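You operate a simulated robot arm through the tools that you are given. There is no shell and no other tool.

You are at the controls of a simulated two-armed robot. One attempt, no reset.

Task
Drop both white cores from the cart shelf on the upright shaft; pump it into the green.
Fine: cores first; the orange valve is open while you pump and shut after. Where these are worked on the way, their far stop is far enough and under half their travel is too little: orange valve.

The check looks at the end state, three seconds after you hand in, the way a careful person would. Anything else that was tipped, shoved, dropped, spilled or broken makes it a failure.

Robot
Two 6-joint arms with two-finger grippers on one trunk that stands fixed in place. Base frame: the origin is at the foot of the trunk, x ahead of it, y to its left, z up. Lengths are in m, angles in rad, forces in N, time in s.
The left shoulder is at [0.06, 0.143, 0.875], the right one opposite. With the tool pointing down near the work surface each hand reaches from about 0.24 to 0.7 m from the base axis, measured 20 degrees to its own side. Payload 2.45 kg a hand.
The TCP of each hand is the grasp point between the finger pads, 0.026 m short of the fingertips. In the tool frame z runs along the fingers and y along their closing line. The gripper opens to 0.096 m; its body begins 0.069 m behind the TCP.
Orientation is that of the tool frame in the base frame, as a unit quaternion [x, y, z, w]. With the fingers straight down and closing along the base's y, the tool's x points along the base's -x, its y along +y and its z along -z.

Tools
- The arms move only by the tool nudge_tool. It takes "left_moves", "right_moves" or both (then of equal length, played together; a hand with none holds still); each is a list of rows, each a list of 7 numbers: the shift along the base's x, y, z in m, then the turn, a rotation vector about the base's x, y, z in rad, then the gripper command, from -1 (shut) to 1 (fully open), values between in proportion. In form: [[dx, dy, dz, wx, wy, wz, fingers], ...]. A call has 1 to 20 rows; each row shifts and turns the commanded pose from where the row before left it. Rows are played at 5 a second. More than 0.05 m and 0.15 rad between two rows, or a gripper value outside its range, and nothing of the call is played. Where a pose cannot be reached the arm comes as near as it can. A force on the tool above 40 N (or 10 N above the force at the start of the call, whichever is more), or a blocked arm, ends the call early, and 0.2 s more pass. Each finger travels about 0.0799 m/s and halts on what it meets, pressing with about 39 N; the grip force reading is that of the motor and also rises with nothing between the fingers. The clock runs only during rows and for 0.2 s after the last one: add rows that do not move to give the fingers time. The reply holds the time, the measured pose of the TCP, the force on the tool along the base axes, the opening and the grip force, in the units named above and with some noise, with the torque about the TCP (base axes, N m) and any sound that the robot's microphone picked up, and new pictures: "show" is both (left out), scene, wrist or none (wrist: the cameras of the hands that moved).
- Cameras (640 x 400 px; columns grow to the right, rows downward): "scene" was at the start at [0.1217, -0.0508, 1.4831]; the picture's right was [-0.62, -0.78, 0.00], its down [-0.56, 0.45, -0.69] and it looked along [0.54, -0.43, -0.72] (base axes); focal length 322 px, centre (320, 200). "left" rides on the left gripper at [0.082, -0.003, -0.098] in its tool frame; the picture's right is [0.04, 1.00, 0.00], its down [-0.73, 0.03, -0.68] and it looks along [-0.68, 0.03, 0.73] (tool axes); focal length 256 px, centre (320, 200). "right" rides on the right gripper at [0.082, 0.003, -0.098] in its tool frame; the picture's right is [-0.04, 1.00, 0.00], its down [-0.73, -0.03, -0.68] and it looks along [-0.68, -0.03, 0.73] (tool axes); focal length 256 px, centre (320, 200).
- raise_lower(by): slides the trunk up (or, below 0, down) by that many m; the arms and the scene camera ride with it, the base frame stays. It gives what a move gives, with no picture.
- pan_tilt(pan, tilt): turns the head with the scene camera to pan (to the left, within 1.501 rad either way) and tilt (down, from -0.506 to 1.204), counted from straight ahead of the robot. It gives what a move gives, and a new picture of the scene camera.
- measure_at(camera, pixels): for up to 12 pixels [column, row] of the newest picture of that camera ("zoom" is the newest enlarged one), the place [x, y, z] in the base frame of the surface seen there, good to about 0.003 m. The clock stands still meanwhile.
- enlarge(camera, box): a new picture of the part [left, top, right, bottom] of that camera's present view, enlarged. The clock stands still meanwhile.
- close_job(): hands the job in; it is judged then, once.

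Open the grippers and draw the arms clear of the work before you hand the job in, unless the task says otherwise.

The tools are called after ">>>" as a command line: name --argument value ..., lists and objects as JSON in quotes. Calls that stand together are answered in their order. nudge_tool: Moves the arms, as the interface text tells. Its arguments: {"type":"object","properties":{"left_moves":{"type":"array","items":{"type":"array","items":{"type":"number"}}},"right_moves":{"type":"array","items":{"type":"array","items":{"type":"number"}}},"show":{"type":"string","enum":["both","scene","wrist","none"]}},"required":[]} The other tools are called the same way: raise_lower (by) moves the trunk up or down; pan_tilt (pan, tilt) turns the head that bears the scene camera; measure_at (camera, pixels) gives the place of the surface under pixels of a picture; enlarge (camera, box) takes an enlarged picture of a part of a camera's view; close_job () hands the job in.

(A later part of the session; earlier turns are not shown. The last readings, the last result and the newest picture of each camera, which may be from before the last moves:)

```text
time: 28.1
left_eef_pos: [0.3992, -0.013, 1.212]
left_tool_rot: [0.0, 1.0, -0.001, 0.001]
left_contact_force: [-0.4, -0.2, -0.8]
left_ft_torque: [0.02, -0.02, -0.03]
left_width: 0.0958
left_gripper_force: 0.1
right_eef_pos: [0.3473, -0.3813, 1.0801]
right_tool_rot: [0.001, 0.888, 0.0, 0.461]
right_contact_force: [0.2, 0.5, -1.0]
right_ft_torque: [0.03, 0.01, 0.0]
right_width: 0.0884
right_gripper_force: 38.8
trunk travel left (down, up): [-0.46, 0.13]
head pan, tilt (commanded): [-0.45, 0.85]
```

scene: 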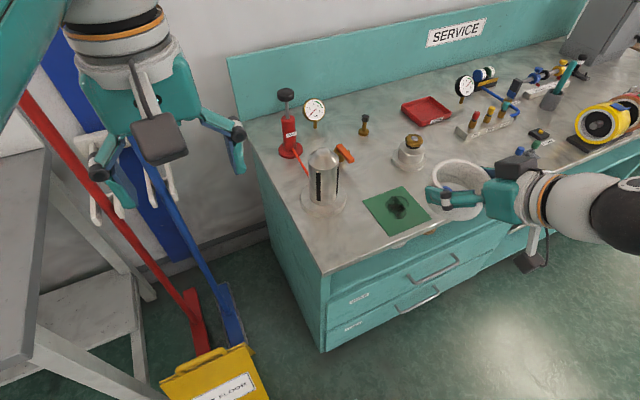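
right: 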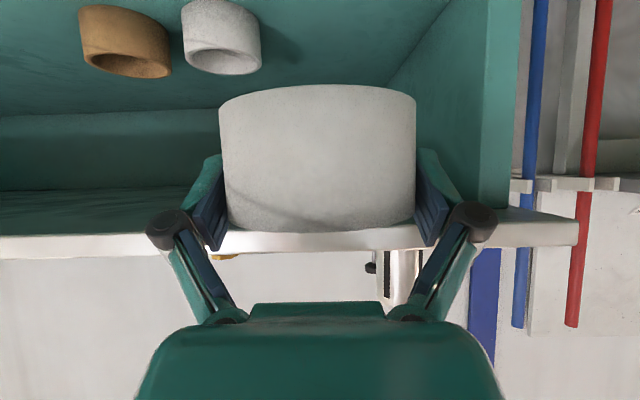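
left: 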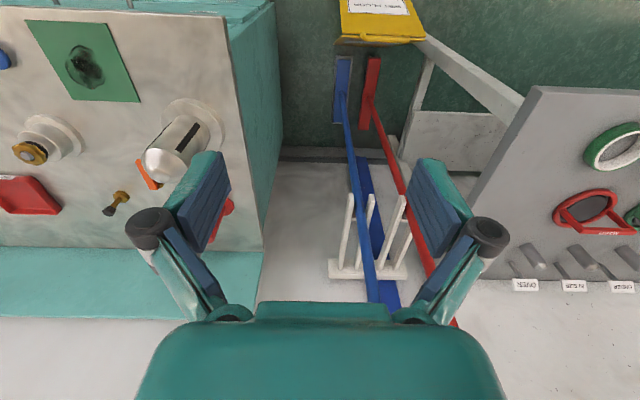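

The core is held at (460,185) in view. I'll enlarge the shaft area to fix its axis precisely.

>>> enlarge --camera "scene" --box '[260, 80, 420, 230]'

```text
2.67 times, centred on (340, 155) of scene
```

zoom: 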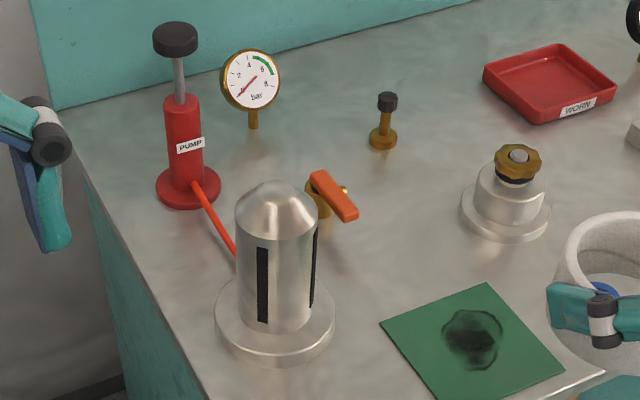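

>>> measure_at --camera "zoom" --pixels '[[277, 188], [236, 225], [318, 225], [277, 240], [238, 290], [312, 290], [277, 325], [277, 335], [218, 320], [333, 315], [277, 355], [277, 205]]'

>>> measure_at --camera "zoom" --pixels '[[240, 240], [315, 240], [255, 250], [300, 250], [250, 200], [300, 200], [262, 190], [290, 190], [240, 310], [310, 310], [225, 330], [325, 330]]'

```text
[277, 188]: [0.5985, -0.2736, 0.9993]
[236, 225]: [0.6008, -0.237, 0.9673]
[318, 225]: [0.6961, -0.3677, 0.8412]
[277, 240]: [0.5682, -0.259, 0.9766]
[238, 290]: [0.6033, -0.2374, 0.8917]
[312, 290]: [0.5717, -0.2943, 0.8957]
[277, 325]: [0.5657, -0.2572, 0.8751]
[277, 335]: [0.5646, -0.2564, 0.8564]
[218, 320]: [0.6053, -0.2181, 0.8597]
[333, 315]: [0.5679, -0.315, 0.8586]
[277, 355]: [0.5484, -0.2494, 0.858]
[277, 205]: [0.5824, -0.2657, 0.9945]
```

```text
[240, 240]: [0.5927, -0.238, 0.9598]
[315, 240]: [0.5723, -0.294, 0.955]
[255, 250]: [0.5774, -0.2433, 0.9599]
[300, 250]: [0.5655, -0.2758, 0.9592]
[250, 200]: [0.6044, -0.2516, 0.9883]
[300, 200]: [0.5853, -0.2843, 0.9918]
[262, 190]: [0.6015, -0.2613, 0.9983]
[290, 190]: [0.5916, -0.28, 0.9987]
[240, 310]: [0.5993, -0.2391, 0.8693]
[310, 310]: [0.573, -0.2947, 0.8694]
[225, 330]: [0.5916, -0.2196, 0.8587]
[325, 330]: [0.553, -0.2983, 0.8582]
```

The shaft axis fits to (0.597, -0.2715) with radius ≈0.033–0.034, tip at z≈1.0 and flange top at z≈0.858. Next I'll zoom in on the held core to check its rim and inner diameter.

>>> enlarge --camera "scene" --box '[400, 140, 528, 230]'

```text
4.44 times, centred on (464, 185) of scene
```

zoom: 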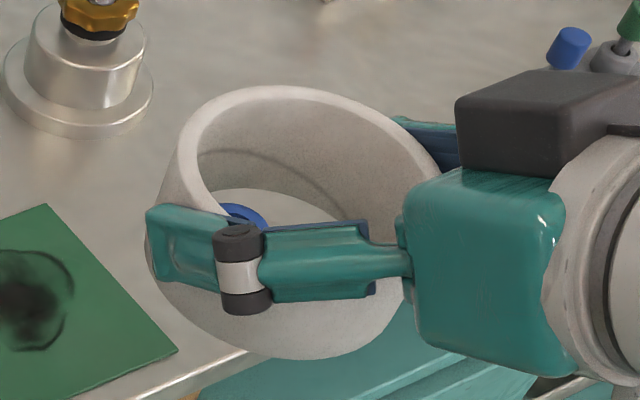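

>>> measure_at --camera "zoom" --pixels '[[275, 88], [275, 97], [183, 150], [195, 155], [180, 190], [192, 185], [430, 165], [420, 165], [350, 105], [345, 113], [270, 355], [370, 315]]'

>>> measure_at --camera "zoom" --pixels '[[230, 95], [235, 103], [400, 130], [392, 138], [205, 115], [213, 122], [185, 200], [200, 200], [215, 215], [205, 330], [330, 345], [385, 215]]'

```text
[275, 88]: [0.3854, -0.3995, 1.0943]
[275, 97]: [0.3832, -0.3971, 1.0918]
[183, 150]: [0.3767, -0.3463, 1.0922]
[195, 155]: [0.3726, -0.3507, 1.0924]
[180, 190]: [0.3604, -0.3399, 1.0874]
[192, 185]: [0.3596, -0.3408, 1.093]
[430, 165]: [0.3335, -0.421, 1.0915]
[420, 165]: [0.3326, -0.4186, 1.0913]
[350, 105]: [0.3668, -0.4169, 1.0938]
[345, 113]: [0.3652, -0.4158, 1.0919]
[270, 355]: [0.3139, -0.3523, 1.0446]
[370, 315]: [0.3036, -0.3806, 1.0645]
```

```text
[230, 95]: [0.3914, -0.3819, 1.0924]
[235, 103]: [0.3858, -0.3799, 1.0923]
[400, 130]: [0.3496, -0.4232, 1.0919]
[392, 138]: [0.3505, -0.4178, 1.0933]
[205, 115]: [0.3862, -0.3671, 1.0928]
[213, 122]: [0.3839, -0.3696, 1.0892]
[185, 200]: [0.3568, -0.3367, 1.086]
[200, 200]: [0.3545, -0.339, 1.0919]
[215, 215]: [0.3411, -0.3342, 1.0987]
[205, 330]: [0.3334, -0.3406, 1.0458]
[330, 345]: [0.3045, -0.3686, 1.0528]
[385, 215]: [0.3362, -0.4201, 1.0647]
```

The core is level, centred on the TCP within ~1.5 mm, with inner radius ≈0.038 against the shaft's ≈0.034. I'll carry it over the shaft axis at the present height.

>>> nudge_tool --right_moves '[[0.0357, 0.0157, 0, 0, 0, 0, -1], [0.0357, 0.0157, 0, 0, 0, 0, -1], [0.0357, 0.0157, 0, 0, 0, 0, -1], [0.0357, 0.0157, 0, 0, 0, 0, -1], [0.0357, 0.0157, 0, 0, 0, 0, -1], [0.0357, 0.0157, 0, 0, 0, 0, -1], [0.0357, 0.0157, 0, 0, 0, 0, -1], [0, 0, 0, 0, 0, 0, -1], [0, 0, 0, 0, 0, 0, -1]]' --show "both"

```text
time: 30.1
left_eef_pos: [0.4017, -0.0126, 1.2109]
left_tool_rot: [-0.001, 1.0, -0.001, 0.001]
left_contact_force: [-0.5, -0.1, -0.3]
left_ft_torque: [-0.01, 0.02, 0.01]
left_width: 0.096
left_gripper_force: 0.0
right_eef_pos: [0.5986, -0.2702, 1.0784]
right_tool_rot: [0.0, 0.887, 0.0, 0.461]
right_contact_force: [0.5, -0.1, -0.7]
right_ft_torque: [0.01, -0.02, 0.03]
right_width: 0.0883
right_gripper_force: 39.0
trunk travel left (down, up): [-0.46, 0.13]
head pan, tilt (commanded): [-0.45, 0.85]
```

scene: 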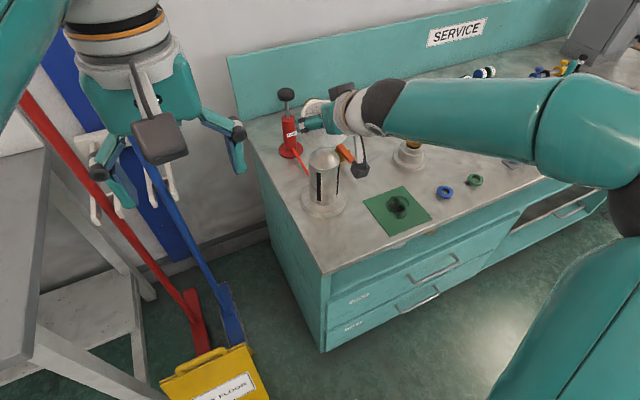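
right: 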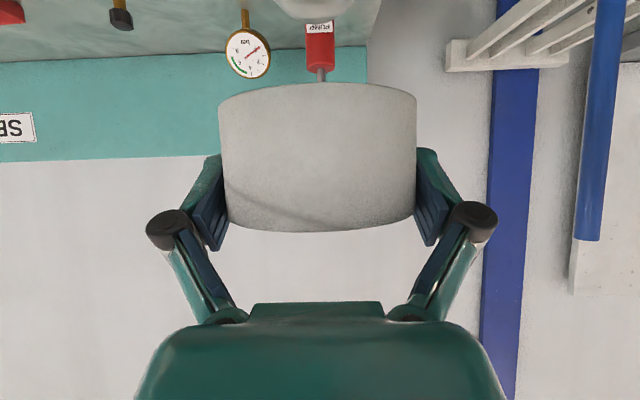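

The core now hangs over the shaft, whose tip shows at (312,5) in the right wrist view. I'll zoom both views to check the alignment before lowering.

>>> enlarge --camera "scene" --box '[270, 80, 398, 170]'

>>> measure_at --camera "right" --pixels '[[318, 90], [222, 110], [414, 110], [318, 225], [310, 5], [280, 3], [345, 3], [312, 15], [230, 210], [408, 210], [300, 10], [330, 10]]'

```text
4.44 times, centred on (334, 125) of scene
```

zoom: 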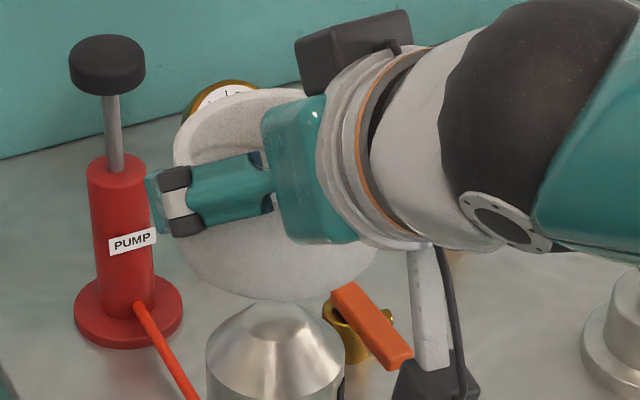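

```text
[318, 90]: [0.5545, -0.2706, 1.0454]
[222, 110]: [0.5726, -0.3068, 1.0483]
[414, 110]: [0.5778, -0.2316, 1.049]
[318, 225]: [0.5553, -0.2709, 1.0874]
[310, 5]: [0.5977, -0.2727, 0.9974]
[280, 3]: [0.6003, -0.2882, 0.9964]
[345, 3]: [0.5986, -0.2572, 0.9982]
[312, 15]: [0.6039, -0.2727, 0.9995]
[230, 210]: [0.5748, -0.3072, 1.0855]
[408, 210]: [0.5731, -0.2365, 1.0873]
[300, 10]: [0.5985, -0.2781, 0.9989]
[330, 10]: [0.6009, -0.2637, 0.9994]
```

From these points the core centre is (0.5985, -0.271) and the shaft axis (0.598, -0.272), well within the 4 mm clearance. I'll lower in small steps until the core is just over the shaft's shoulder.

>>> nudge_tool --right_moves '[[0, -0.001, -0.015, 0, 0, 0, -1], [0, 0, -0.015, 0, 0, 0, -1], [0, 0, -0.015, 0, 0, 0, -1], [0, 0, -0.015, 0, 0, 0, -1], [0, 0, -0.015, 0, 0, 0, -1], [0, 0, -0.01, 0, 0, 0, -1], [0, 0, 0, 0, 0, 0, -1]]' --show "both"

```text
time: 31.7
left_eef_pos: [0.3996, -0.0128, 1.211]
left_tool_rot: [0.0, 1.0, -0.001, 0.001]
left_contact_force: [-0.2, -0.5, -0.2]
left_ft_torque: [0.0, 0.03, 0.0]
left_width: 0.0961
left_gripper_force: 0.0
right_eef_pos: [0.5983, -0.2735, 0.9953]
right_tool_rot: [0.001, 0.887, 0.0, 0.461]
right_contact_force: [0.0, -0.5, -0.6]
right_ft_torque: [0.0, -0.01, -0.01]
right_width: 0.0881
right_gripper_force: 38.7
trunk travel left (down, up): [-0.46, 0.13]
head pan, tilt (commanded): [-0.45, 0.85]
```

scene: 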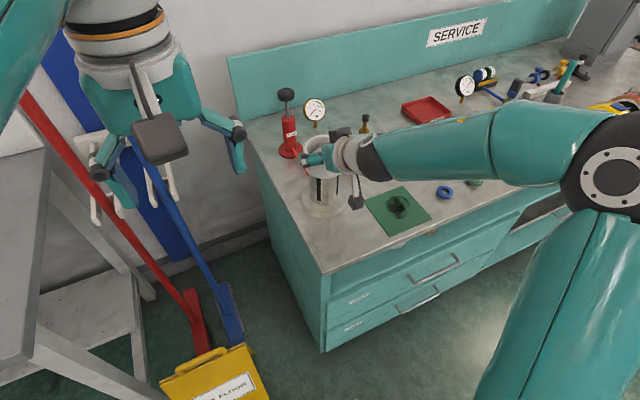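
right: 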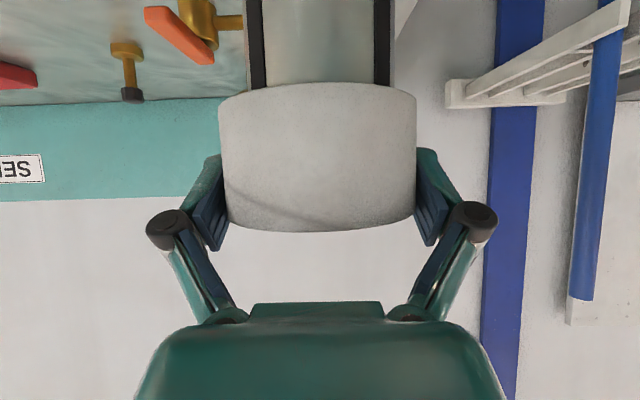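

The shaft (columns 245–394, centre ~320) sits symmetrically under the core (219–416), with no contact force. I'll keep lowering to TCP z≈0.93.

>>> nudge_tool --right_moves '[[0, 0.0005, -0.01, 0, 0, 0, -1], [0, 0, -0.01, 0, 0, 0, -1], [0, 0, -0.01, 0, 0, 0, -1], [0, 0, -0.01, 0, 0, 0, -1], [0, 0, -0.01, 0, 0, 0, -1], [0, 0, -0.01, 0, 0, 0, -1], [0, 0, -0.006, 0, 0, 0, -1], [0, 0, 0, 0, 0, 0, -1]]' --show "both"

```text
time: 33.5
left_eef_pos: [0.4011, -0.0128, 1.2113]
left_tool_rot: [0.0, 1.0, -0.001, 0.0]
left_contact_force: [0.6, -1.1, -0.1]
left_ft_torque: [-0.02, 0.0, 0.01]
left_width: 0.096
left_gripper_force: 0.1
right_eef_pos: [0.5988, -0.2722, 0.9288]
right_tool_rot: [0.001, 0.888, -0.001, 0.46]
right_contact_force: [0.3, 0.3, -0.2]
right_ft_torque: [-0.01, 0.02, 0.01]
right_width: 0.0881
right_gripper_force: 39.3
trunk travel left (down, up): [-0.46, 0.13]
head pan, tilt (commanded): [-0.45, 0.85]
```

scene: 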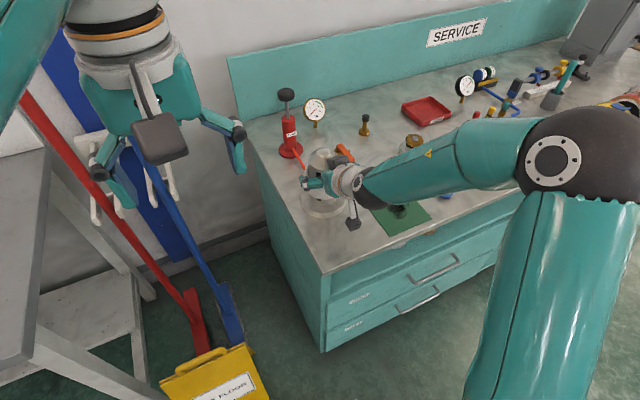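
right: 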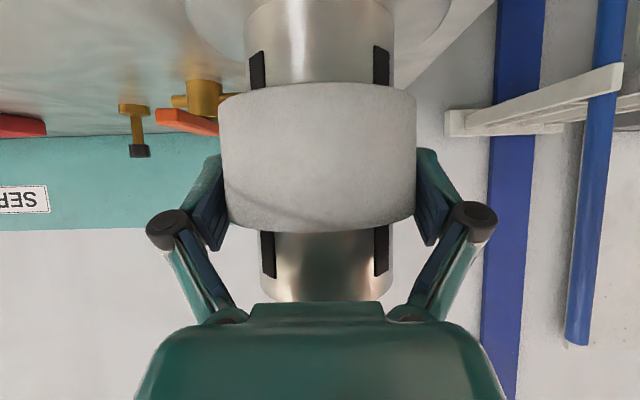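

The core is threaded on the shaft with no side load. I'll open the gripper so it drops the last ~3 cm onto the flange.

>>> nudge_tool --right_moves '[[0, 0, 0, 0, 0, 0, 1], [0, 0, 0, 0, 0, 0, 1], [0, 0, 0, 0, 0, 0, 1]]' --show "both"

```text
time: 34.3
left_eef_pos: [0.4015, -0.0132, 1.2108]
left_tool_rot: [0.0, 1.0, -0.001, 0.001]
left_contact_force: [0.4, 1.3, -0.3]
left_ft_torque: [0.01, 0.0, -0.02]
left_width: 0.0961
left_gripper_force: 0.0
right_eef_pos: [0.5986, -0.2722, 0.9295]
right_tool_rot: [0.0, 0.888, 0.001, 0.46]
right_contact_force: [-0.3, -0.4, -0.7]
right_ft_torque: [0.0, 0.0, -0.01]
right_width: 0.096
right_gripper_force: 0.0
trunk travel left (down, up): [-0.46, 0.13]
head pan, tilt (commanded): [-0.45, 0.85]
```

scene: 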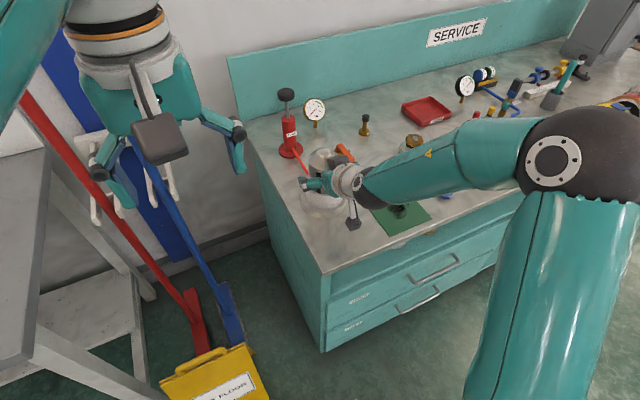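
right: 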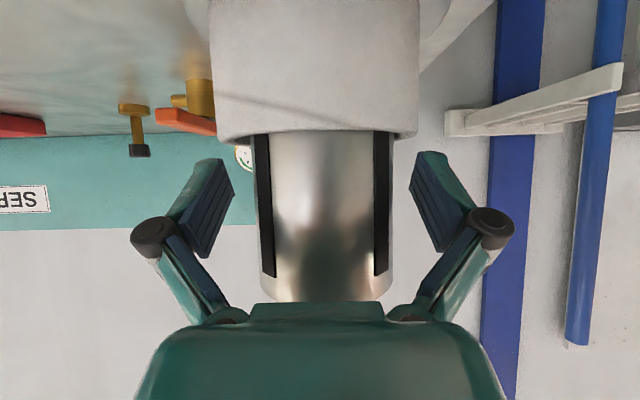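

The first core dropped onto the flange. I'll back the open hand off along its axis, then move it in front of the bench at core 2's y.

>>> nudge_tool --right_moves '[[-0.0205, 0, 0.0143, 0, 0, 0, 1], [-0.041, 0, 0.0287, 0, 0, 0, 1], [-0.041, 0, 0.0287, 0, 0, 0, 1], [-0.041, 0, 0.0287, 0, 0, 0, 1], [-0.041, 0, 0.0287, 0, 0, 0, 1], [-0.013, -0.046, 0, 0, 0, 0, 1], [-0.013, -0.046, 0, 0, 0, 0, 1], [-0.013, -0.046, 0, 0, 0, 0, 1], [-0.013, -0.046, 0, 0, 0, 0, 1], [-0.013, -0.046, 0, 0, 0, 0, 1], [0, 0, 0, 0, 0, 0, 1]]' --show "scene"

```text
time: 36.7
left_eef_pos: [0.4008, -0.0114, 1.2111]
left_tool_rot: [0.0, 1.0, -0.001, 0.0]
left_contact_force: [-0.4, 0.8, -0.9]
left_ft_torque: [0.02, -0.02, 0.0]
left_width: 0.0958
left_gripper_force: 0.1
right_eef_pos: [0.3528, -0.4785, 1.0527]
right_tool_rot: [0.0, 0.887, 0.0, 0.462]
right_contact_force: [0.0, 0.0, 0.3]
right_ft_torque: [0.0, 0.0, -0.03]
right_width: 0.0962
right_gripper_force: 0.0
right hand out of reach, approached as far as the arm can: row 6, 7
trunk travel left (down, up): [-0.46, 0.13]
head pan, tilt (commanded): [-0.45, 0.85]
```

scene: 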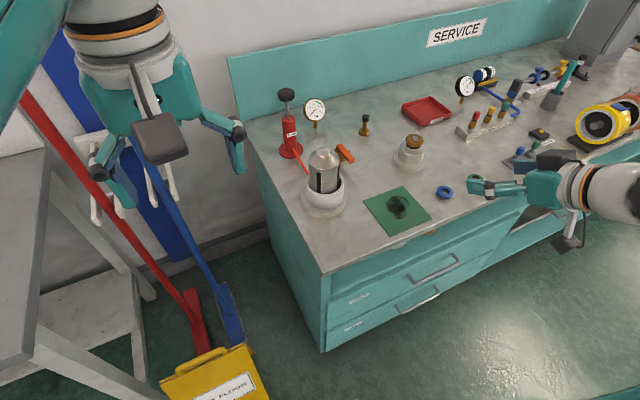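

The first core sits on the shaft base at (323,195). The right hand is in front of the bench at (0.353, -0.479, 1.053), so I'll lower the trunk by 0.27 for core 2.

>>> raise_lower --by -0.27

>>> pan_tilt --pan -0.8 --tilt 0.7

```text
time: 39.4
left_eef_pos: [0.3996, -0.0131, 0.9399]
left_tool_rot: [-0.001, 1.0, -0.001, 0.001]
left_contact_force: [0.3, 0.6, -0.5]
left_ft_torque: [-0.01, -0.01, -0.03]
left_width: 0.096
left_gripper_force: 0.0
right_eef_pos: [0.351, -0.4797, 0.7824]
right_tool_rot: [0.001, 0.887, 0.0, 0.461]
right_contact_force: [0.7, 0.4, 0.3]
right_ft_torque: [0.01, 0.02, 0.0]
right_width: 0.0961
right_gripper_force: 0.0
trunk travel left (down, up): [-0.19, 0.4]
head pan, tilt (commanded): [-0.45, 0.85]
```

```text
time: 40.2
left_eef_pos: [0.4001, -0.0123, 0.9435]
left_tool_rot: [0.0, 1.0, -0.002, 0.001]
left_contact_force: [1.1, -0.1, 0.0]
left_ft_torque: [0.01, 0.01, -0.03]
left_width: 0.096
left_gripper_force: 0.1
right_eef_pos: [0.3525, -0.479, 0.7828]
right_tool_rot: [-0.001, 0.888, 0.001, 0.46]
right_contact_force: [-0.3, -0.1, 0.1]
right_ft_torque: [0.02, 0.05, -0.03]
right_width: 0.0959
right_gripper_force: 0.2
trunk travel left (down, up): [-0.19, 0.4]
head pan, tilt (commanded): [-0.799, 0.7]
```

scene: 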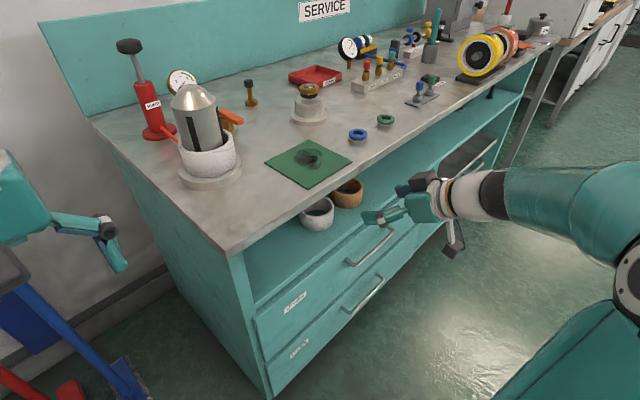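

Core 2 remains at (318,214). I'll zoom and re-measure it to check it wasn't disturbed.

>>> enlarge --camera "scene" --box '[270, 160, 398, 240]'

```text
5.00 times, centred on (334, 200) of scene
```

zoom: 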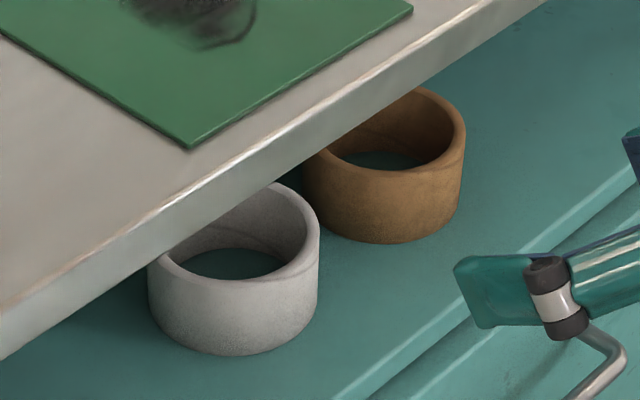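

>>> measure_at --camera "zoom" --pixels '[[150, 268], [315, 245], [235, 286], [180, 280], [290, 275], [310, 215], [300, 200], [235, 350], [160, 320], [312, 300], [307, 165], [320, 190]]'

```text
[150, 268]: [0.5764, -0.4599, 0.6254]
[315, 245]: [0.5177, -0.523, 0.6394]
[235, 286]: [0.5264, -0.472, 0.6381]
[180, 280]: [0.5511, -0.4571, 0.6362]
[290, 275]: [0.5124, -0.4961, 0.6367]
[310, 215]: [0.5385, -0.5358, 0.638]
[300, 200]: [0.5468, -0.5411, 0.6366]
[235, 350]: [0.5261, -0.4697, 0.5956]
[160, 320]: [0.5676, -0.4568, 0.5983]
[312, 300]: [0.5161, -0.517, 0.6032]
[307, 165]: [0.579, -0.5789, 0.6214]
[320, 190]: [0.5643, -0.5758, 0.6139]
```

Core 2's centre fits to (0.558, -0.5005). I'll line up on its approach axis and advance 0.15 m.

>>> nudge_tool --right_moves '[[-0.0059, -0.0215, -0.0083, 0, 0, 0, 1], [0.041, 0, -0.0287, 0, 0, 0, 1], [0.041, 0, -0.0287, 0, 0, 0, 1], [0.041, 0, -0.0287, 0, 0, 0, 1], [0, 0, 0, 0, 0, 0, 1]]' --show "both"

```text
time: 41.5
left_eef_pos: [0.4, -0.0129, 0.9427]
left_tool_rot: [0.001, 1.0, -0.001, 0.001]
left_contact_force: [0.9, -0.2, 0.8]
left_ft_torque: [0.0, 0.0, -0.01]
left_width: 0.0962
left_gripper_force: 0.1
right_eef_pos: [0.468, -0.4999, 0.6885]
right_tool_rot: [0.002, 0.887, -0.001, 0.461]
right_contact_force: [-0.4, -0.1, 0.0]
right_ft_torque: [0.02, 0.03, 0.03]
right_width: 0.0959
right_gripper_force: 0.0
trunk travel left (down, up): [-0.19, 0.4]
head pan, tilt (commanded): [-0.799, 0.7]
```

scene: 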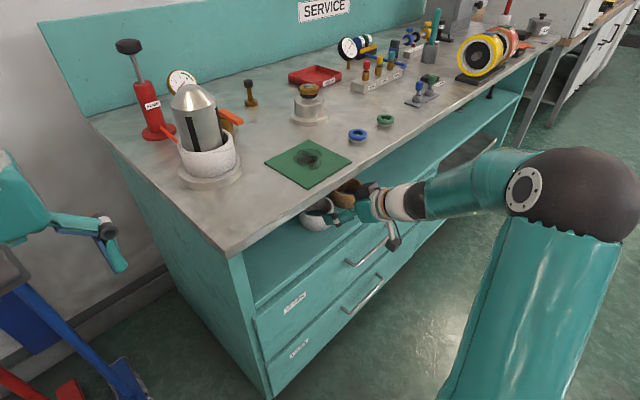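
right: 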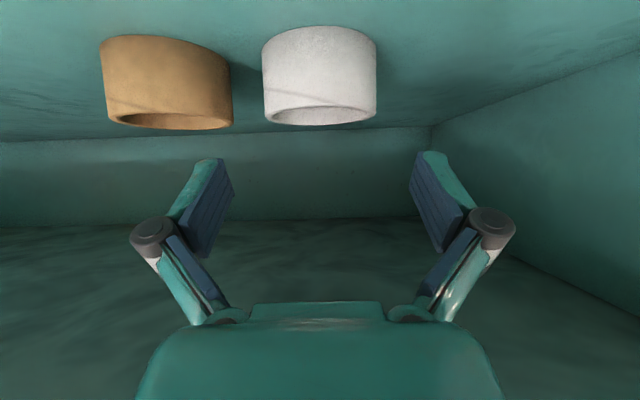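

Core 2 is centred between the fingers (262–376, centre 319). I'll advance the rest of the way.

>>> nudge_tool --right_moves '[[0.0228, 0, -0.0158, 0, 0, 0, 1], [0.0228, 0, -0.0158, 0, 0, 0, 1], [0.0228, 0, -0.0158, 0, 0, 0, 1], [0.0228, 0, -0.0158, 0, 0, 0, 1], [0, 0, 0, 0, 0, 0, 1]]' --show "both"

```text
time: 42.6
left_eef_pos: [0.4008, -0.0121, 0.9419]
left_tool_rot: [0.0, 1.0, 0.0, 0.001]
left_contact_force: [0.0, -0.3, -0.1]
left_ft_torque: [0.01, 0.02, 0.03]
left_width: 0.0961
left_gripper_force: 0.1
right_eef_pos: [0.5592, -0.4998, 0.6252]
right_tool_rot: [0.0, 0.887, 0.001, 0.461]
right_contact_force: [-0.5, -0.3, 0.1]
right_ft_torque: [-0.01, 0.02, -0.01]
right_width: 0.0958
right_gripper_force: 0.1
trunk travel left (down, up): [-0.19, 0.4]
head pan, tilt (commanded): [-0.799, 0.7]
```

scene: 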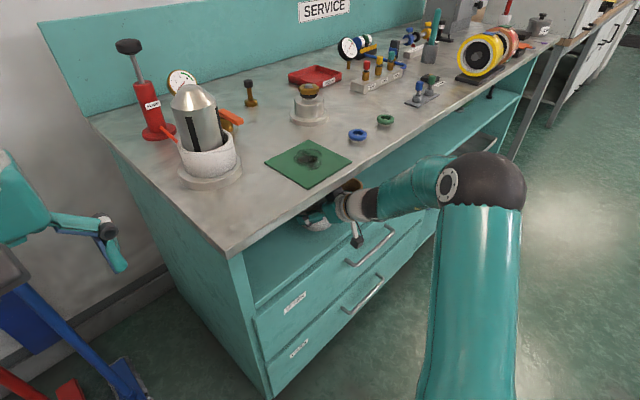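
right: 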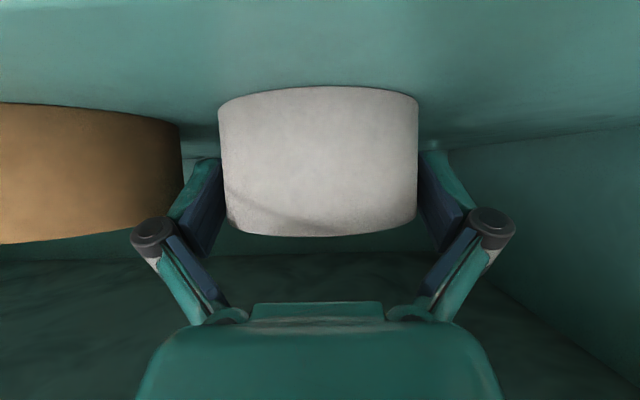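

The second core sits between the fingers with no contact, and the brown core is clear. I'll close on it, lift slightly and back out along the axis.

>>> nudge_tool --right_moves '[[0, 0, 0, 0, 0, 0, 0.6], [0, 0, 0, 0, 0, 0, -1], [0, 0, 0, 0, 0, 0, -1], [0, 0, 0, 0, 0, 0, -1]]' --show "wrist"

>>> nudge_tool --right_moves '[[0, 0, 0.008, 0, 0, 0, -1], [-0.0205, 0, 0.0143, 0, 0, 0, -1], [-0.033, 0, 0.023, 0, 0, 0, -1], [-0.033, 0, 0.023, 0, 0, 0, -1], [-0.033, 0, 0.023, 0, 0, 0, -1], [-0.033, 0, 0.023, 0, 0, 0, -1], [-0.033, 0, 0.023, 0, 0, 0, -1], [-0.025, 0, 0.017, 0, 0, 0, -1], [0, 0, 0, 0, 0, 0, -1]]' --show "both"

```text
time: 43.6
left_eef_pos: [0.4013, -0.0123, 0.941]
left_tool_rot: [0.0, 1.0, -0.001, 0.001]
left_contact_force: [-0.1, 0.5, -0.9]
left_ft_torque: [0.0, 0.02, 0.03]
left_width: 0.0961
left_gripper_force: 0.1
right_eef_pos: [0.5594, -0.5005, 0.6244]
right_tool_rot: [0.001, 0.887, -0.001, 0.461]
right_contact_force: [0.3, -0.7, 1.5]
right_ft_torque: [-0.01, 0.08, 0.0]
right_width: 0.0882
right_gripper_force: 38.9
trunk travel left (down, up): [-0.19, 0.4]
head pan, tilt (commanded): [-0.799, 0.7]
```

right: 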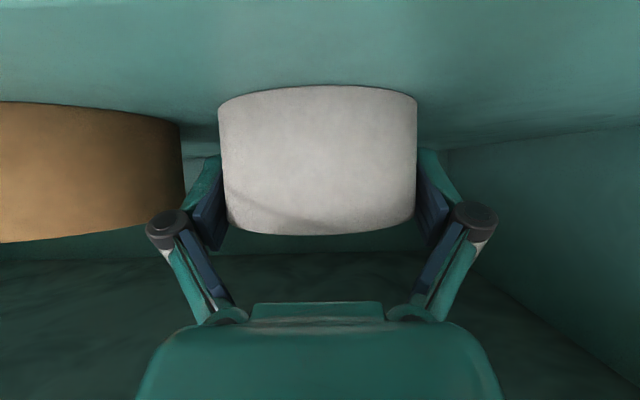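

```text
time: 45.6
left_eef_pos: [0.4009, -0.0128, 0.9408]
left_tool_rot: [-0.001, 1.0, -0.001, 0.001]
left_contact_force: [-0.2, 0.2, -0.1]
left_ft_torque: [0.02, 0.04, 0.01]
left_width: 0.0961
left_gripper_force: 0.0
right_eef_pos: [0.3474, -0.5001, 0.7786]
right_tool_rot: [0.0, 0.887, 0.001, 0.461]
right_contact_force: [0.5, 0.3, -0.4]
right_ft_torque: [0.05, -0.02, -0.03]
right_width: 0.0882
right_gripper_force: 39.7
trunk travel left (down, up): [-0.19, 0.4]
head pan, tilt (commanded): [-0.799, 0.7]
```

scene: 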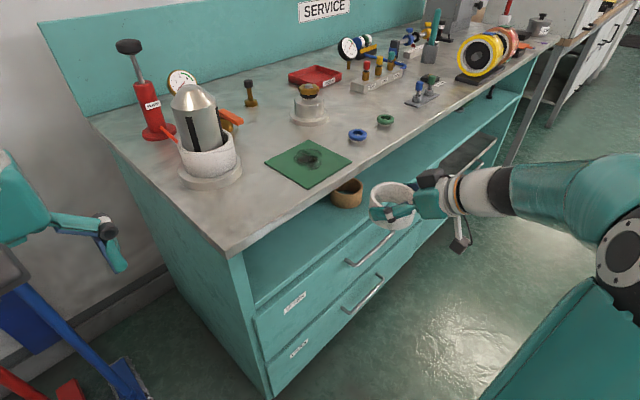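
right: 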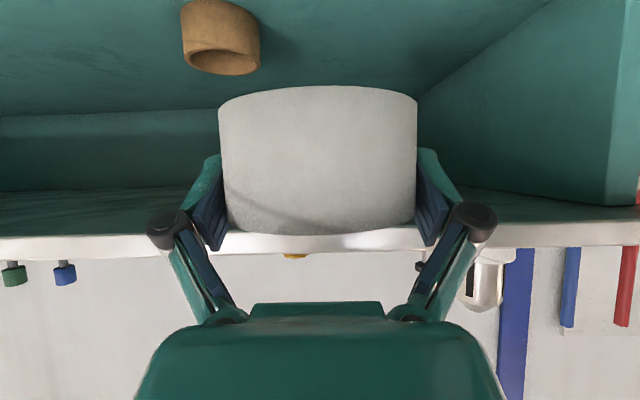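

The second core is held and outside the shelf. I'll raise the trunk by 0.30 again and view the shaft.

>>> raise_lower --by 0.3

>>> pan_tilt --pan -0.45 --tilt 0.85

```text
time: 48.6
left_eef_pos: [0.4006, -0.0121, 1.2413]
left_tool_rot: [0.0, 1.0, -0.001, 0.002]
left_contact_force: [0.0, -0.1, -0.9]
left_ft_torque: [0.02, -0.04, 0.02]
left_width: 0.0959
left_gripper_force: 0.1
right_eef_pos: [0.349, -0.5009, 1.0787]
right_tool_rot: [0.0, 0.888, 0.001, 0.46]
right_contact_force: [-0.4, -0.4, -0.3]
right_ft_torque: [0.0, 0.02, 0.02]
right_width: 0.0881
right_gripper_force: 38.5
trunk travel left (down, up): [-0.49, 0.1]
head pan, tilt (commanded): [-0.799, 0.7]
```

```text
time: 49.5
left_eef_pos: [0.4003, -0.014, 1.2414]
left_tool_rot: [0.0, 1.0, -0.001, 0.0]
left_contact_force: [-0.7, 0.6, -0.1]
left_ft_torque: [-0.01, 0.0, -0.01]
left_width: 0.0961
left_gripper_force: 0.0
right_eef_pos: [0.3479, -0.4999, 1.0792]
right_tool_rot: [0.001, 0.888, 0.0, 0.461]
right_contact_force: [-1.2, -0.4, -1.3]
right_ft_torque: [0.03, 0.01, 0.0]
right_width: 0.088
right_gripper_force: 39.6
trunk travel left (down, up): [-0.49, 0.1]
head pan, tilt (commanded): [-0.45, 0.85]
```

scene: 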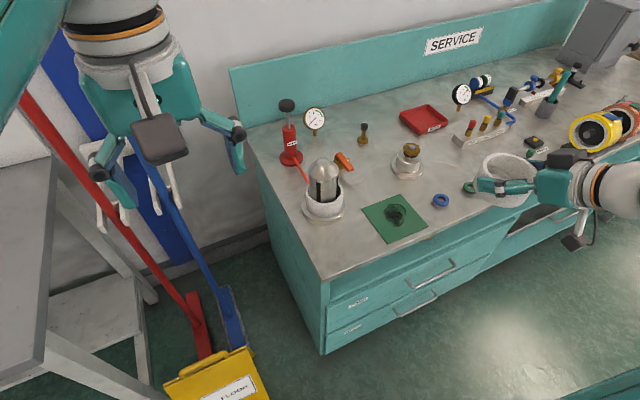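

Both are clear, so I'll carry the second core over the shaft axis at (0.5985, -0.272).

>>> nudge_tool --right_moves '[[0.0358, 0.0326, 0, 0, 0, 0, -1], [0.0358, 0.0326, 0, 0, 0, 0, -1], [0.0358, 0.0326, 0, 0, 0, 0, -1], [0.0358, 0.0326, 0, 0, 0, 0, -1], [0.0358, 0.0326, 0, 0, 0, 0, -1], [0.0358, 0.0326, 0, 0, 0, 0, -1], [0.0358, 0.0326, 0, 0, 0, 0, -1], [0, 0, 0, 0, 0, 0, -1], [0, 0, 0, 0, 0, 0, -1]]' --show "both"

>>> measure_at --camera "right" --pixels '[[318, 90], [222, 110], [414, 110], [318, 225], [310, 5], [280, 3], [345, 3], [312, 15], [230, 210], [408, 210], [300, 10], [330, 10]]'

```text
time: 51.5
left_eef_pos: [0.4024, -0.0121, 1.2416]
left_tool_rot: [0.0, 1.0, 0.0, 0.001]
left_contact_force: [0.7, -0.1, 0.3]
left_ft_torque: [-0.04, 0.0, -0.02]
left_width: 0.096
left_gripper_force: 0.2
right_eef_pos: [0.5936, -0.2783, 1.076]
right_tool_rot: [0.0, 0.887, 0.0, 0.461]
right_contact_force: [0.3, -0.5, -0.7]
right_ft_torque: [0.03, 0.0, 0.01]
right_width: 0.0881
right_gripper_force: 38.7
right hand out of reach, approached as far as the arm can: row 6
trunk travel left (down, up): [-0.49, 0.1]
head pan, tilt (commanded): [-0.45, 0.85]
```

scene: 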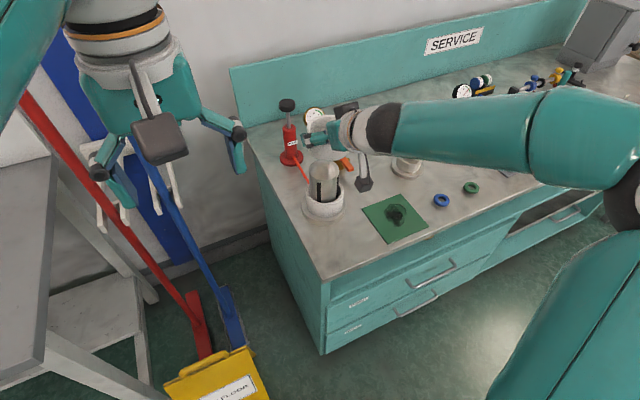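
right: 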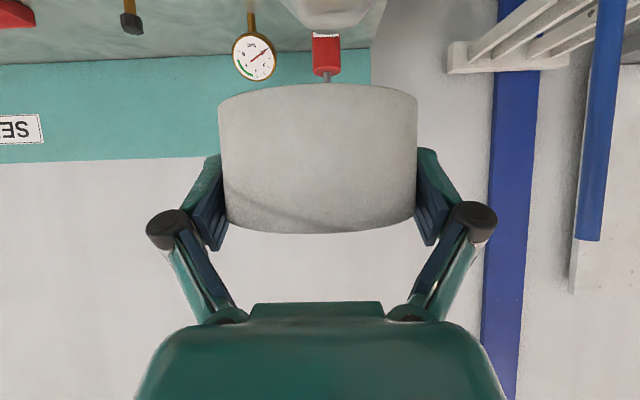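

```text
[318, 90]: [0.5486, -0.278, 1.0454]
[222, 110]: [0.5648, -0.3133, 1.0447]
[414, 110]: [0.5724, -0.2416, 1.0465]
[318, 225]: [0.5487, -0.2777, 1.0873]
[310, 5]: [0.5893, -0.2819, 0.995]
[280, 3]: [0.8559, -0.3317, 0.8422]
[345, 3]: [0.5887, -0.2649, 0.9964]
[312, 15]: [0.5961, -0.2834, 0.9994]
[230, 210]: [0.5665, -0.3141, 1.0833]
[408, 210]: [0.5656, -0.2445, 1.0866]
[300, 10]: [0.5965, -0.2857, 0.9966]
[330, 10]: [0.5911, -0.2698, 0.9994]
```

One row was clipped, leaving the TCP at (0.5936, -0.2783). I'll correct by +5 mm in x and +6 mm in y and then check.

>>> nudge_tool --right_moves '[[0.005, 0.006, 0.002, 0, 0, 0, -1], [0, 0, 0, 0, 0, 0, -1], [0, 0, 0, 0, 0, 0, -1]]' --show "wrist"

>>> measure_at --camera "right" --pixels '[[318, 90], [222, 110], [414, 110], [318, 225], [310, 5], [285, 3], [340, 3], [312, 12], [230, 210], [408, 210], [300, 8], [330, 8]]'

```text
time: 52.3
left_eef_pos: [0.4005, -0.0134, 1.242]
left_tool_rot: [0.0, 1.0, -0.001, 0.0]
left_contact_force: [0.7, 0.2, 0.3]
left_ft_torque: [0.01, -0.04, -0.01]
left_width: 0.0961
left_gripper_force: 0.0
right_eef_pos: [0.5969, -0.2716, 1.0781]
right_tool_rot: [0.001, 0.887, -0.001, 0.461]
right_contact_force: [0.0, 0.0, -1.4]
right_ft_torque: [0.01, -0.03, -0.01]
right_width: 0.0882
right_gripper_force: 38.1
trunk travel left (down, up): [-0.49, 0.1]
head pan, tilt (commanded): [-0.45, 0.85]
```

right: 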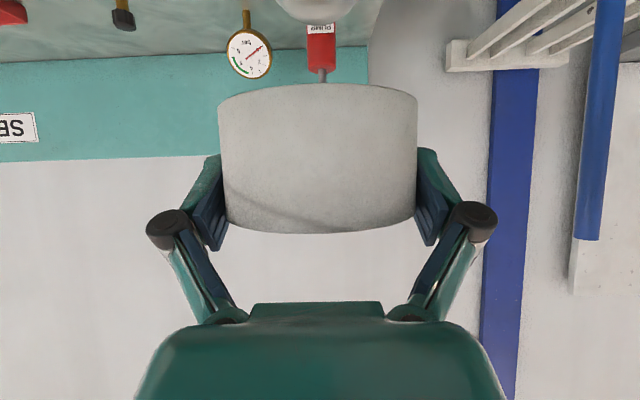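

```text
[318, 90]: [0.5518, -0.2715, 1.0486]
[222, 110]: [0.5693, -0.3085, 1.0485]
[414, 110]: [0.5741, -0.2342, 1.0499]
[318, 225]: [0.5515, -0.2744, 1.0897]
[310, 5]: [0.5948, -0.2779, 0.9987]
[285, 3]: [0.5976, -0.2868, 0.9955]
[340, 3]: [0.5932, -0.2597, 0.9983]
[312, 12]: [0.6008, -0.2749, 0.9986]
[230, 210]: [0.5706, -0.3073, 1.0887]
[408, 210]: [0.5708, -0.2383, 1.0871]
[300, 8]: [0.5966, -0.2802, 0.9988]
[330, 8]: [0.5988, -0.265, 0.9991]
```

The core centre is about 2 mm short in x, with y matching. I'll add that correction and lower in steps to the shoulder of the shaft.

>>> nudge_tool --right_moves '[[0.002, 0, -0.015, 0, 0, 0, -1], [0, 0, -0.015, 0, 0, 0, -1], [0, 0, -0.015, 0, 0, 0, -1], [0, 0, -0.015, 0, 0, 0, -1], [0, 0, -0.015, 0, 0, 0, -1], [0, 0, -0.007, 0, 0, 0, -1], [0, 0, 0, 0, 0, 0, -1]]' --show "wrist"

```text
time: 53.9
left_eef_pos: [0.4008, -0.0134, 1.2401]
left_tool_rot: [0.0, 1.0, -0.001, 0.001]
left_contact_force: [-0.6, 1.0, 0.0]
left_ft_torque: [0.01, 0.0, -0.01]
left_width: 0.096
left_gripper_force: 0.0
right_eef_pos: [0.5989, -0.2734, 0.9963]
right_tool_rot: [0.001, 0.887, 0.0, 0.461]
right_contact_force: [0.6, 0.0, -0.7]
right_ft_torque: [-0.02, -0.02, 0.0]
right_width: 0.0882
right_gripper_force: 39.1
trunk travel left (down, up): [-0.49, 0.1]
head pan, tilt (commanded): [-0.45, 0.85]
```

right: 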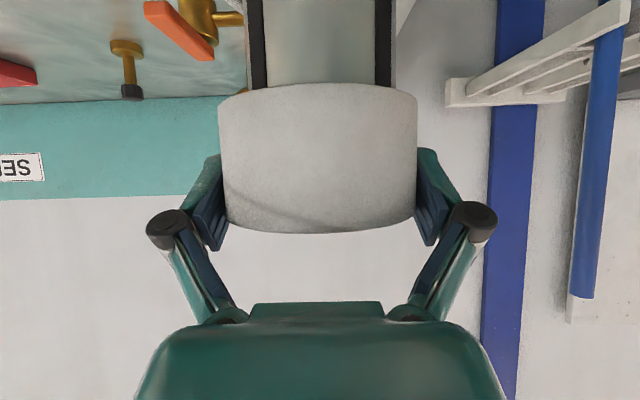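

Aligned again (shaft 247–396 under core 219–416). I'll lower to z≈0.95, just above the first core, and release.

>>> nudge_tool --right_moves '[[0, 0.0005, -0.01, 0, 0, 0, -1], [0, 0, -0.01, 0, 0, 0, -1], [0, 0, -0.01, 0, 0, 0, -1], [0, 0, -0.01, 0, 0, 0, -1], [0, 0, -0.006, 0, 0, 0, -1], [0, 0, 0, 0, 0, 0, -1]]' --show "wrist"

>>> nudge_tool --right_moves '[[0, 0, 0, 0, 0, 0, 1], [0, 0, 0, 0, 0, 0, 1], [0, 0, 0, 0, 0, 0, 1]]' --show "wrist"

```text
time: 55.3
left_eef_pos: [0.401, -0.0135, 1.24]
left_tool_rot: [0.0, 1.0, -0.001, 0.0]
left_contact_force: [-0.7, -0.1, 0.1]
left_ft_torque: [-0.01, -0.02, 0.03]
left_width: 0.0956
left_gripper_force: 0.1
right_eef_pos: [0.5987, -0.2712, 0.9532]
right_tool_rot: [0.001, 0.888, -0.002, 0.46]
right_contact_force: [-0.4, 0.6, -0.3]
right_ft_torque: [0.01, 0.01, -0.02]
right_width: 0.0881
right_gripper_force: 39.4
trunk travel left (down, up): [-0.49, 0.1]
head pan, tilt (commanded): [-0.45, 0.85]
```

right: 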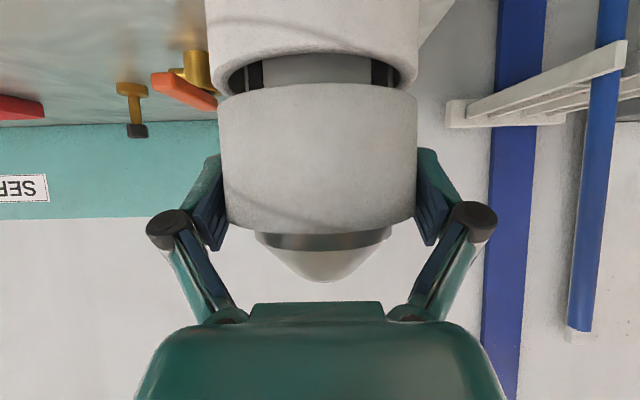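

```text
time: 56.1
left_eef_pos: [0.4001, -0.0132, 1.2412]
left_tool_rot: [0.001, 1.0, -0.001, 0.002]
left_contact_force: [0.3, -0.2, -0.4]
left_ft_torque: [0.0, 0.0, -0.01]
left_width: 0.096
left_gripper_force: 0.2
right_eef_pos: [0.5989, -0.2714, 0.9528]
right_tool_rot: [0.002, 0.888, -0.002, 0.459]
right_contact_force: [-0.8, -0.4, 0.1]
right_ft_torque: [0.03, -0.02, 0.0]
right_width: 0.0962
right_gripper_force: 0.1
trunk travel left (down, up): [-0.49, 0.1]
head pan, tilt (commanded): [-0.45, 0.85]
```

right: 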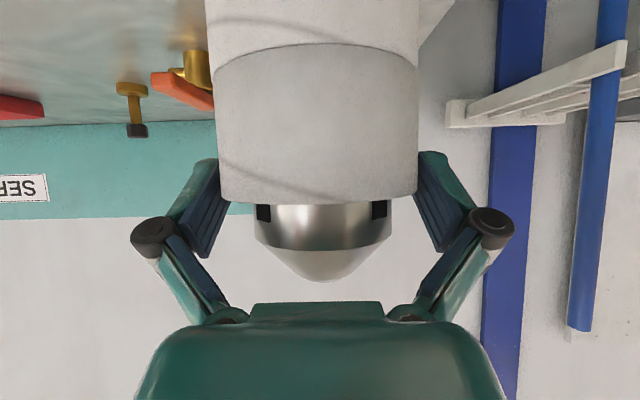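

Both cores are stacked on the shaft. I'll withdraw the open hand along its axis, gently at first.

>>> nudge_tool --right_moves '[[-0.008, 0, 0.0057, 0, 0, 0, 1], [-0.0205, 0, 0.0143, 0, 0, 0, 1], [-0.033, 0, 0.0287, 0, 0, 0, 1], [-0.041, 0, 0.0287, 0, 0, 0, 1], [-0.041, 0, 0.0287, 0, 0, 0, 1], [-0.03, -0.02, 0.02, 0, 0, 0, 1], [0, 0, 0, 0, 0, 0, 1]]' --show "both"

```text
time: 57.7
left_eef_pos: [0.4012, -0.0126, 1.2401]
left_tool_rot: [0.001, 1.0, -0.001, 0.001]
left_contact_force: [0.0, -0.3, 0.5]
left_ft_torque: [0.03, 0.03, 0.0]
left_width: 0.0959
left_gripper_force: 0.0
right_eef_pos: [0.4244, -0.2918, 1.0772]
right_tool_rot: [0.0, 0.887, 0.0, 0.462]
right_contact_force: [0.0, -0.1, 0.1]
right_ft_torque: [-0.03, -0.01, 0.0]
right_width: 0.096
right_gripper_force: 0.0
trunk travel left (down, up): [-0.49, 0.1]
head pan, tilt (commanded): [-0.45, 0.85]
```

scene: 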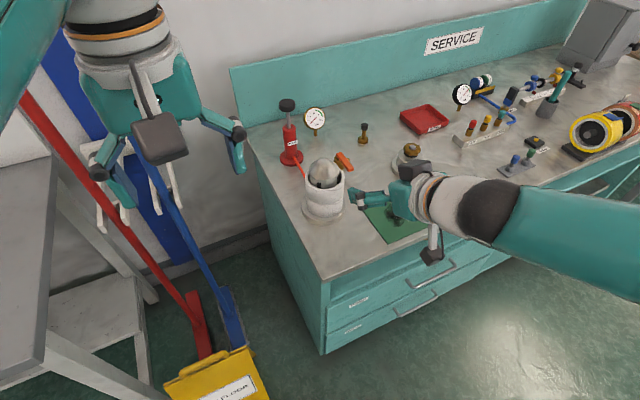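
right: 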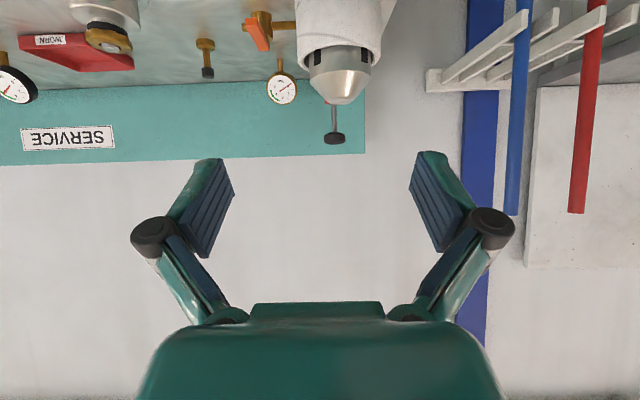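

Both white cores sit on the shaft at (322,195). Next I'll inspect the orange valve, the pump and the gauge in both cameras.

>>> enlarge --camera "right" --box '[180, 0, 400, 150]'

>>> enlarge --camera "scene" --box '[260, 85, 388, 175]'

```text
2.67 times, centred on (290, 75) of right
```

zoom: 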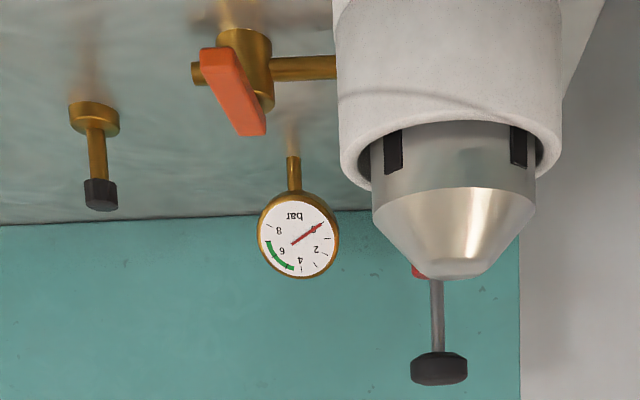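

```text
4.44 times, centred on (324, 130) of scene
```

zoom: 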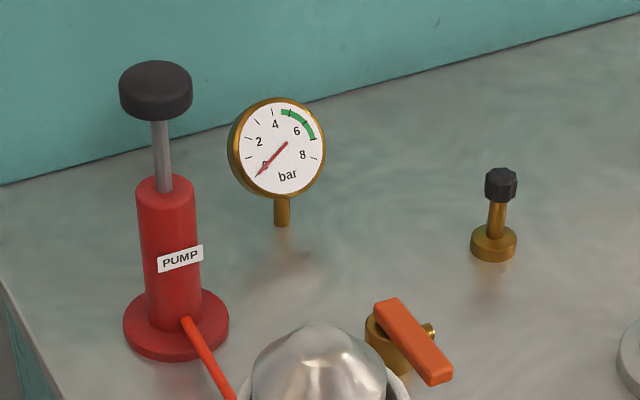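

The gauge reads 0, with green from about 4.3 to 7. The valve handle lies along x, across the brass pipe that runs along y, so it's presumably shut. I'll measure the handle, body, pipe and pump.

>>> measure_at --camera "zoom" --pixels '[[383, 308], [397, 302], [445, 372], [433, 380], [412, 340], [390, 325], [372, 340], [430, 330], [395, 365], [425, 355], [405, 385], [378, 318]]'

>>> measure_at --camera "zoom" --pixels '[[155, 75], [125, 95], [190, 95], [155, 110], [162, 150], [165, 185], [168, 230], [165, 310], [175, 350], [127, 320], [226, 325], [190, 325]]'

>>> measure_at --camera "right" --pixels '[[258, 33], [250, 22], [265, 47], [270, 15], [285, 25], [245, 27], [335, 138], [327, 138], [344, 138], [334, 115], [282, 88], [252, 19]]'

```text
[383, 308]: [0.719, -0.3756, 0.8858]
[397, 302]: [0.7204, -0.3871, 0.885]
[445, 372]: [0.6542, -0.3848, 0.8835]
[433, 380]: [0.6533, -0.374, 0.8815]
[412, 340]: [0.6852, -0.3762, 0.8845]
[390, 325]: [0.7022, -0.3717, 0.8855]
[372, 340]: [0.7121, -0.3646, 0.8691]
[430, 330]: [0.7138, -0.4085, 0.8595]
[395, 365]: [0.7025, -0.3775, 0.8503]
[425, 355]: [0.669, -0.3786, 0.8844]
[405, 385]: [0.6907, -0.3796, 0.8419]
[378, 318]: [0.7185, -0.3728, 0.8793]
```

```text
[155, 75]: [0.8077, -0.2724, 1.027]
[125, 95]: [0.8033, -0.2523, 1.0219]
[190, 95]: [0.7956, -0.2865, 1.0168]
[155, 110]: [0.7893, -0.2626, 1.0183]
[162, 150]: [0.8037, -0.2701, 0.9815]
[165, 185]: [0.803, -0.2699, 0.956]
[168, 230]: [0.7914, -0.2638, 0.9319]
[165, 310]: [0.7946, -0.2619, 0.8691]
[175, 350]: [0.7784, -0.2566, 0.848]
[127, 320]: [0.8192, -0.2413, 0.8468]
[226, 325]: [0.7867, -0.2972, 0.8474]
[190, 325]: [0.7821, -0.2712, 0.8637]
```

```text
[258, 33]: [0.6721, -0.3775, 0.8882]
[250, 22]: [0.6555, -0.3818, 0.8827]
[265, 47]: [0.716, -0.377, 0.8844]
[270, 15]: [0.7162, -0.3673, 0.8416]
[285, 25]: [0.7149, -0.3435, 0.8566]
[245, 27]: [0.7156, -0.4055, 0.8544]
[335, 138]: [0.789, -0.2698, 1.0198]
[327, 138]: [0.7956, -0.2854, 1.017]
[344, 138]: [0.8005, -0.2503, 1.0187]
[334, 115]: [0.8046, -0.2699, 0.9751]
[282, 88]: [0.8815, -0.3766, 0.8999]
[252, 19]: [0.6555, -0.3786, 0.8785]
```

The lever runs from its pivot near (0.713, -0.379) out to x=0.653, top z≈0.885. I'll bring the right hand over to it, tilting the fingers steeper (60° down) so the hand camera clears the bench, and look closely.

>>> nudge_tool --right_moves '[[0.03, -0.03, 0, 0, 0.1453, 0, 1], [0.03, -0.03, 0, 0, 0.1453, 0, 1], [0.03, -0.03, -0.01, 0, 0.1453, 0, 0], [0.03, 0, -0.01, 0, 0, 0, -1], [0.02, 0, -0.01, 0, 0, 0, -1], [0, 0, 0, 0, 0, 0, -1], [0, 0, 0, 0, 0, 0, -1]]' --show "both"

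```text
time: 59.3
left_eef_pos: [0.3998, -0.0121, 1.2414]
left_tool_rot: [0.0, 1.0, -0.001, 0.0]
left_contact_force: [0.9, 0.1, 0.9]
left_ft_torque: [0.02, -0.03, 0.02]
left_width: 0.0959
left_gripper_force: 0.1
right_eef_pos: [0.5646, -0.3823, 1.0467]
right_tool_rot: [0.0, 0.966, 0.0, 0.258]
right_contact_force: [-0.7, -0.7, 0.7]
right_ft_torque: [0.0, 0.0, 0.0]
right_width: 0.0
right_gripper_force: 28.1
trunk travel left (down, up): [-0.49, 0.1]
head pan, tilt (commanded): [-0.45, 0.85]
```

scene: 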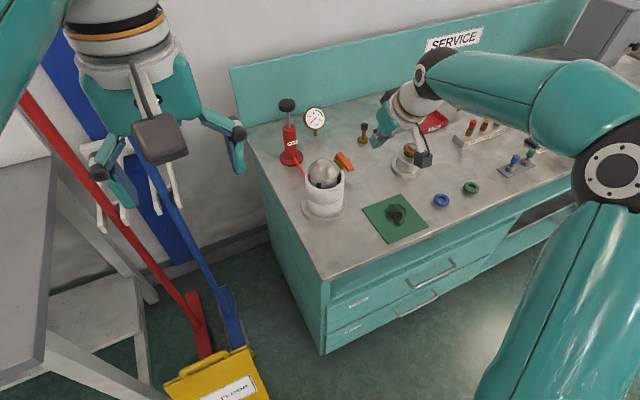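
right: 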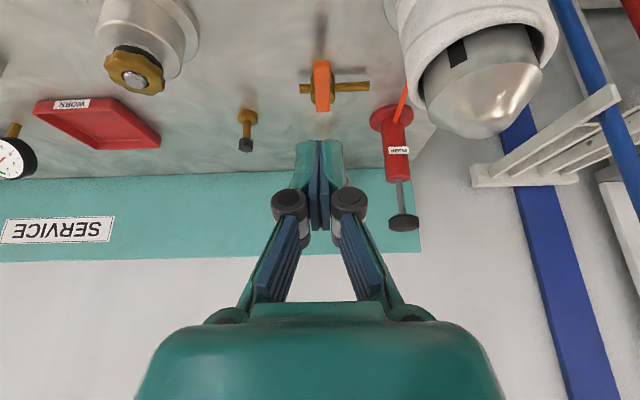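

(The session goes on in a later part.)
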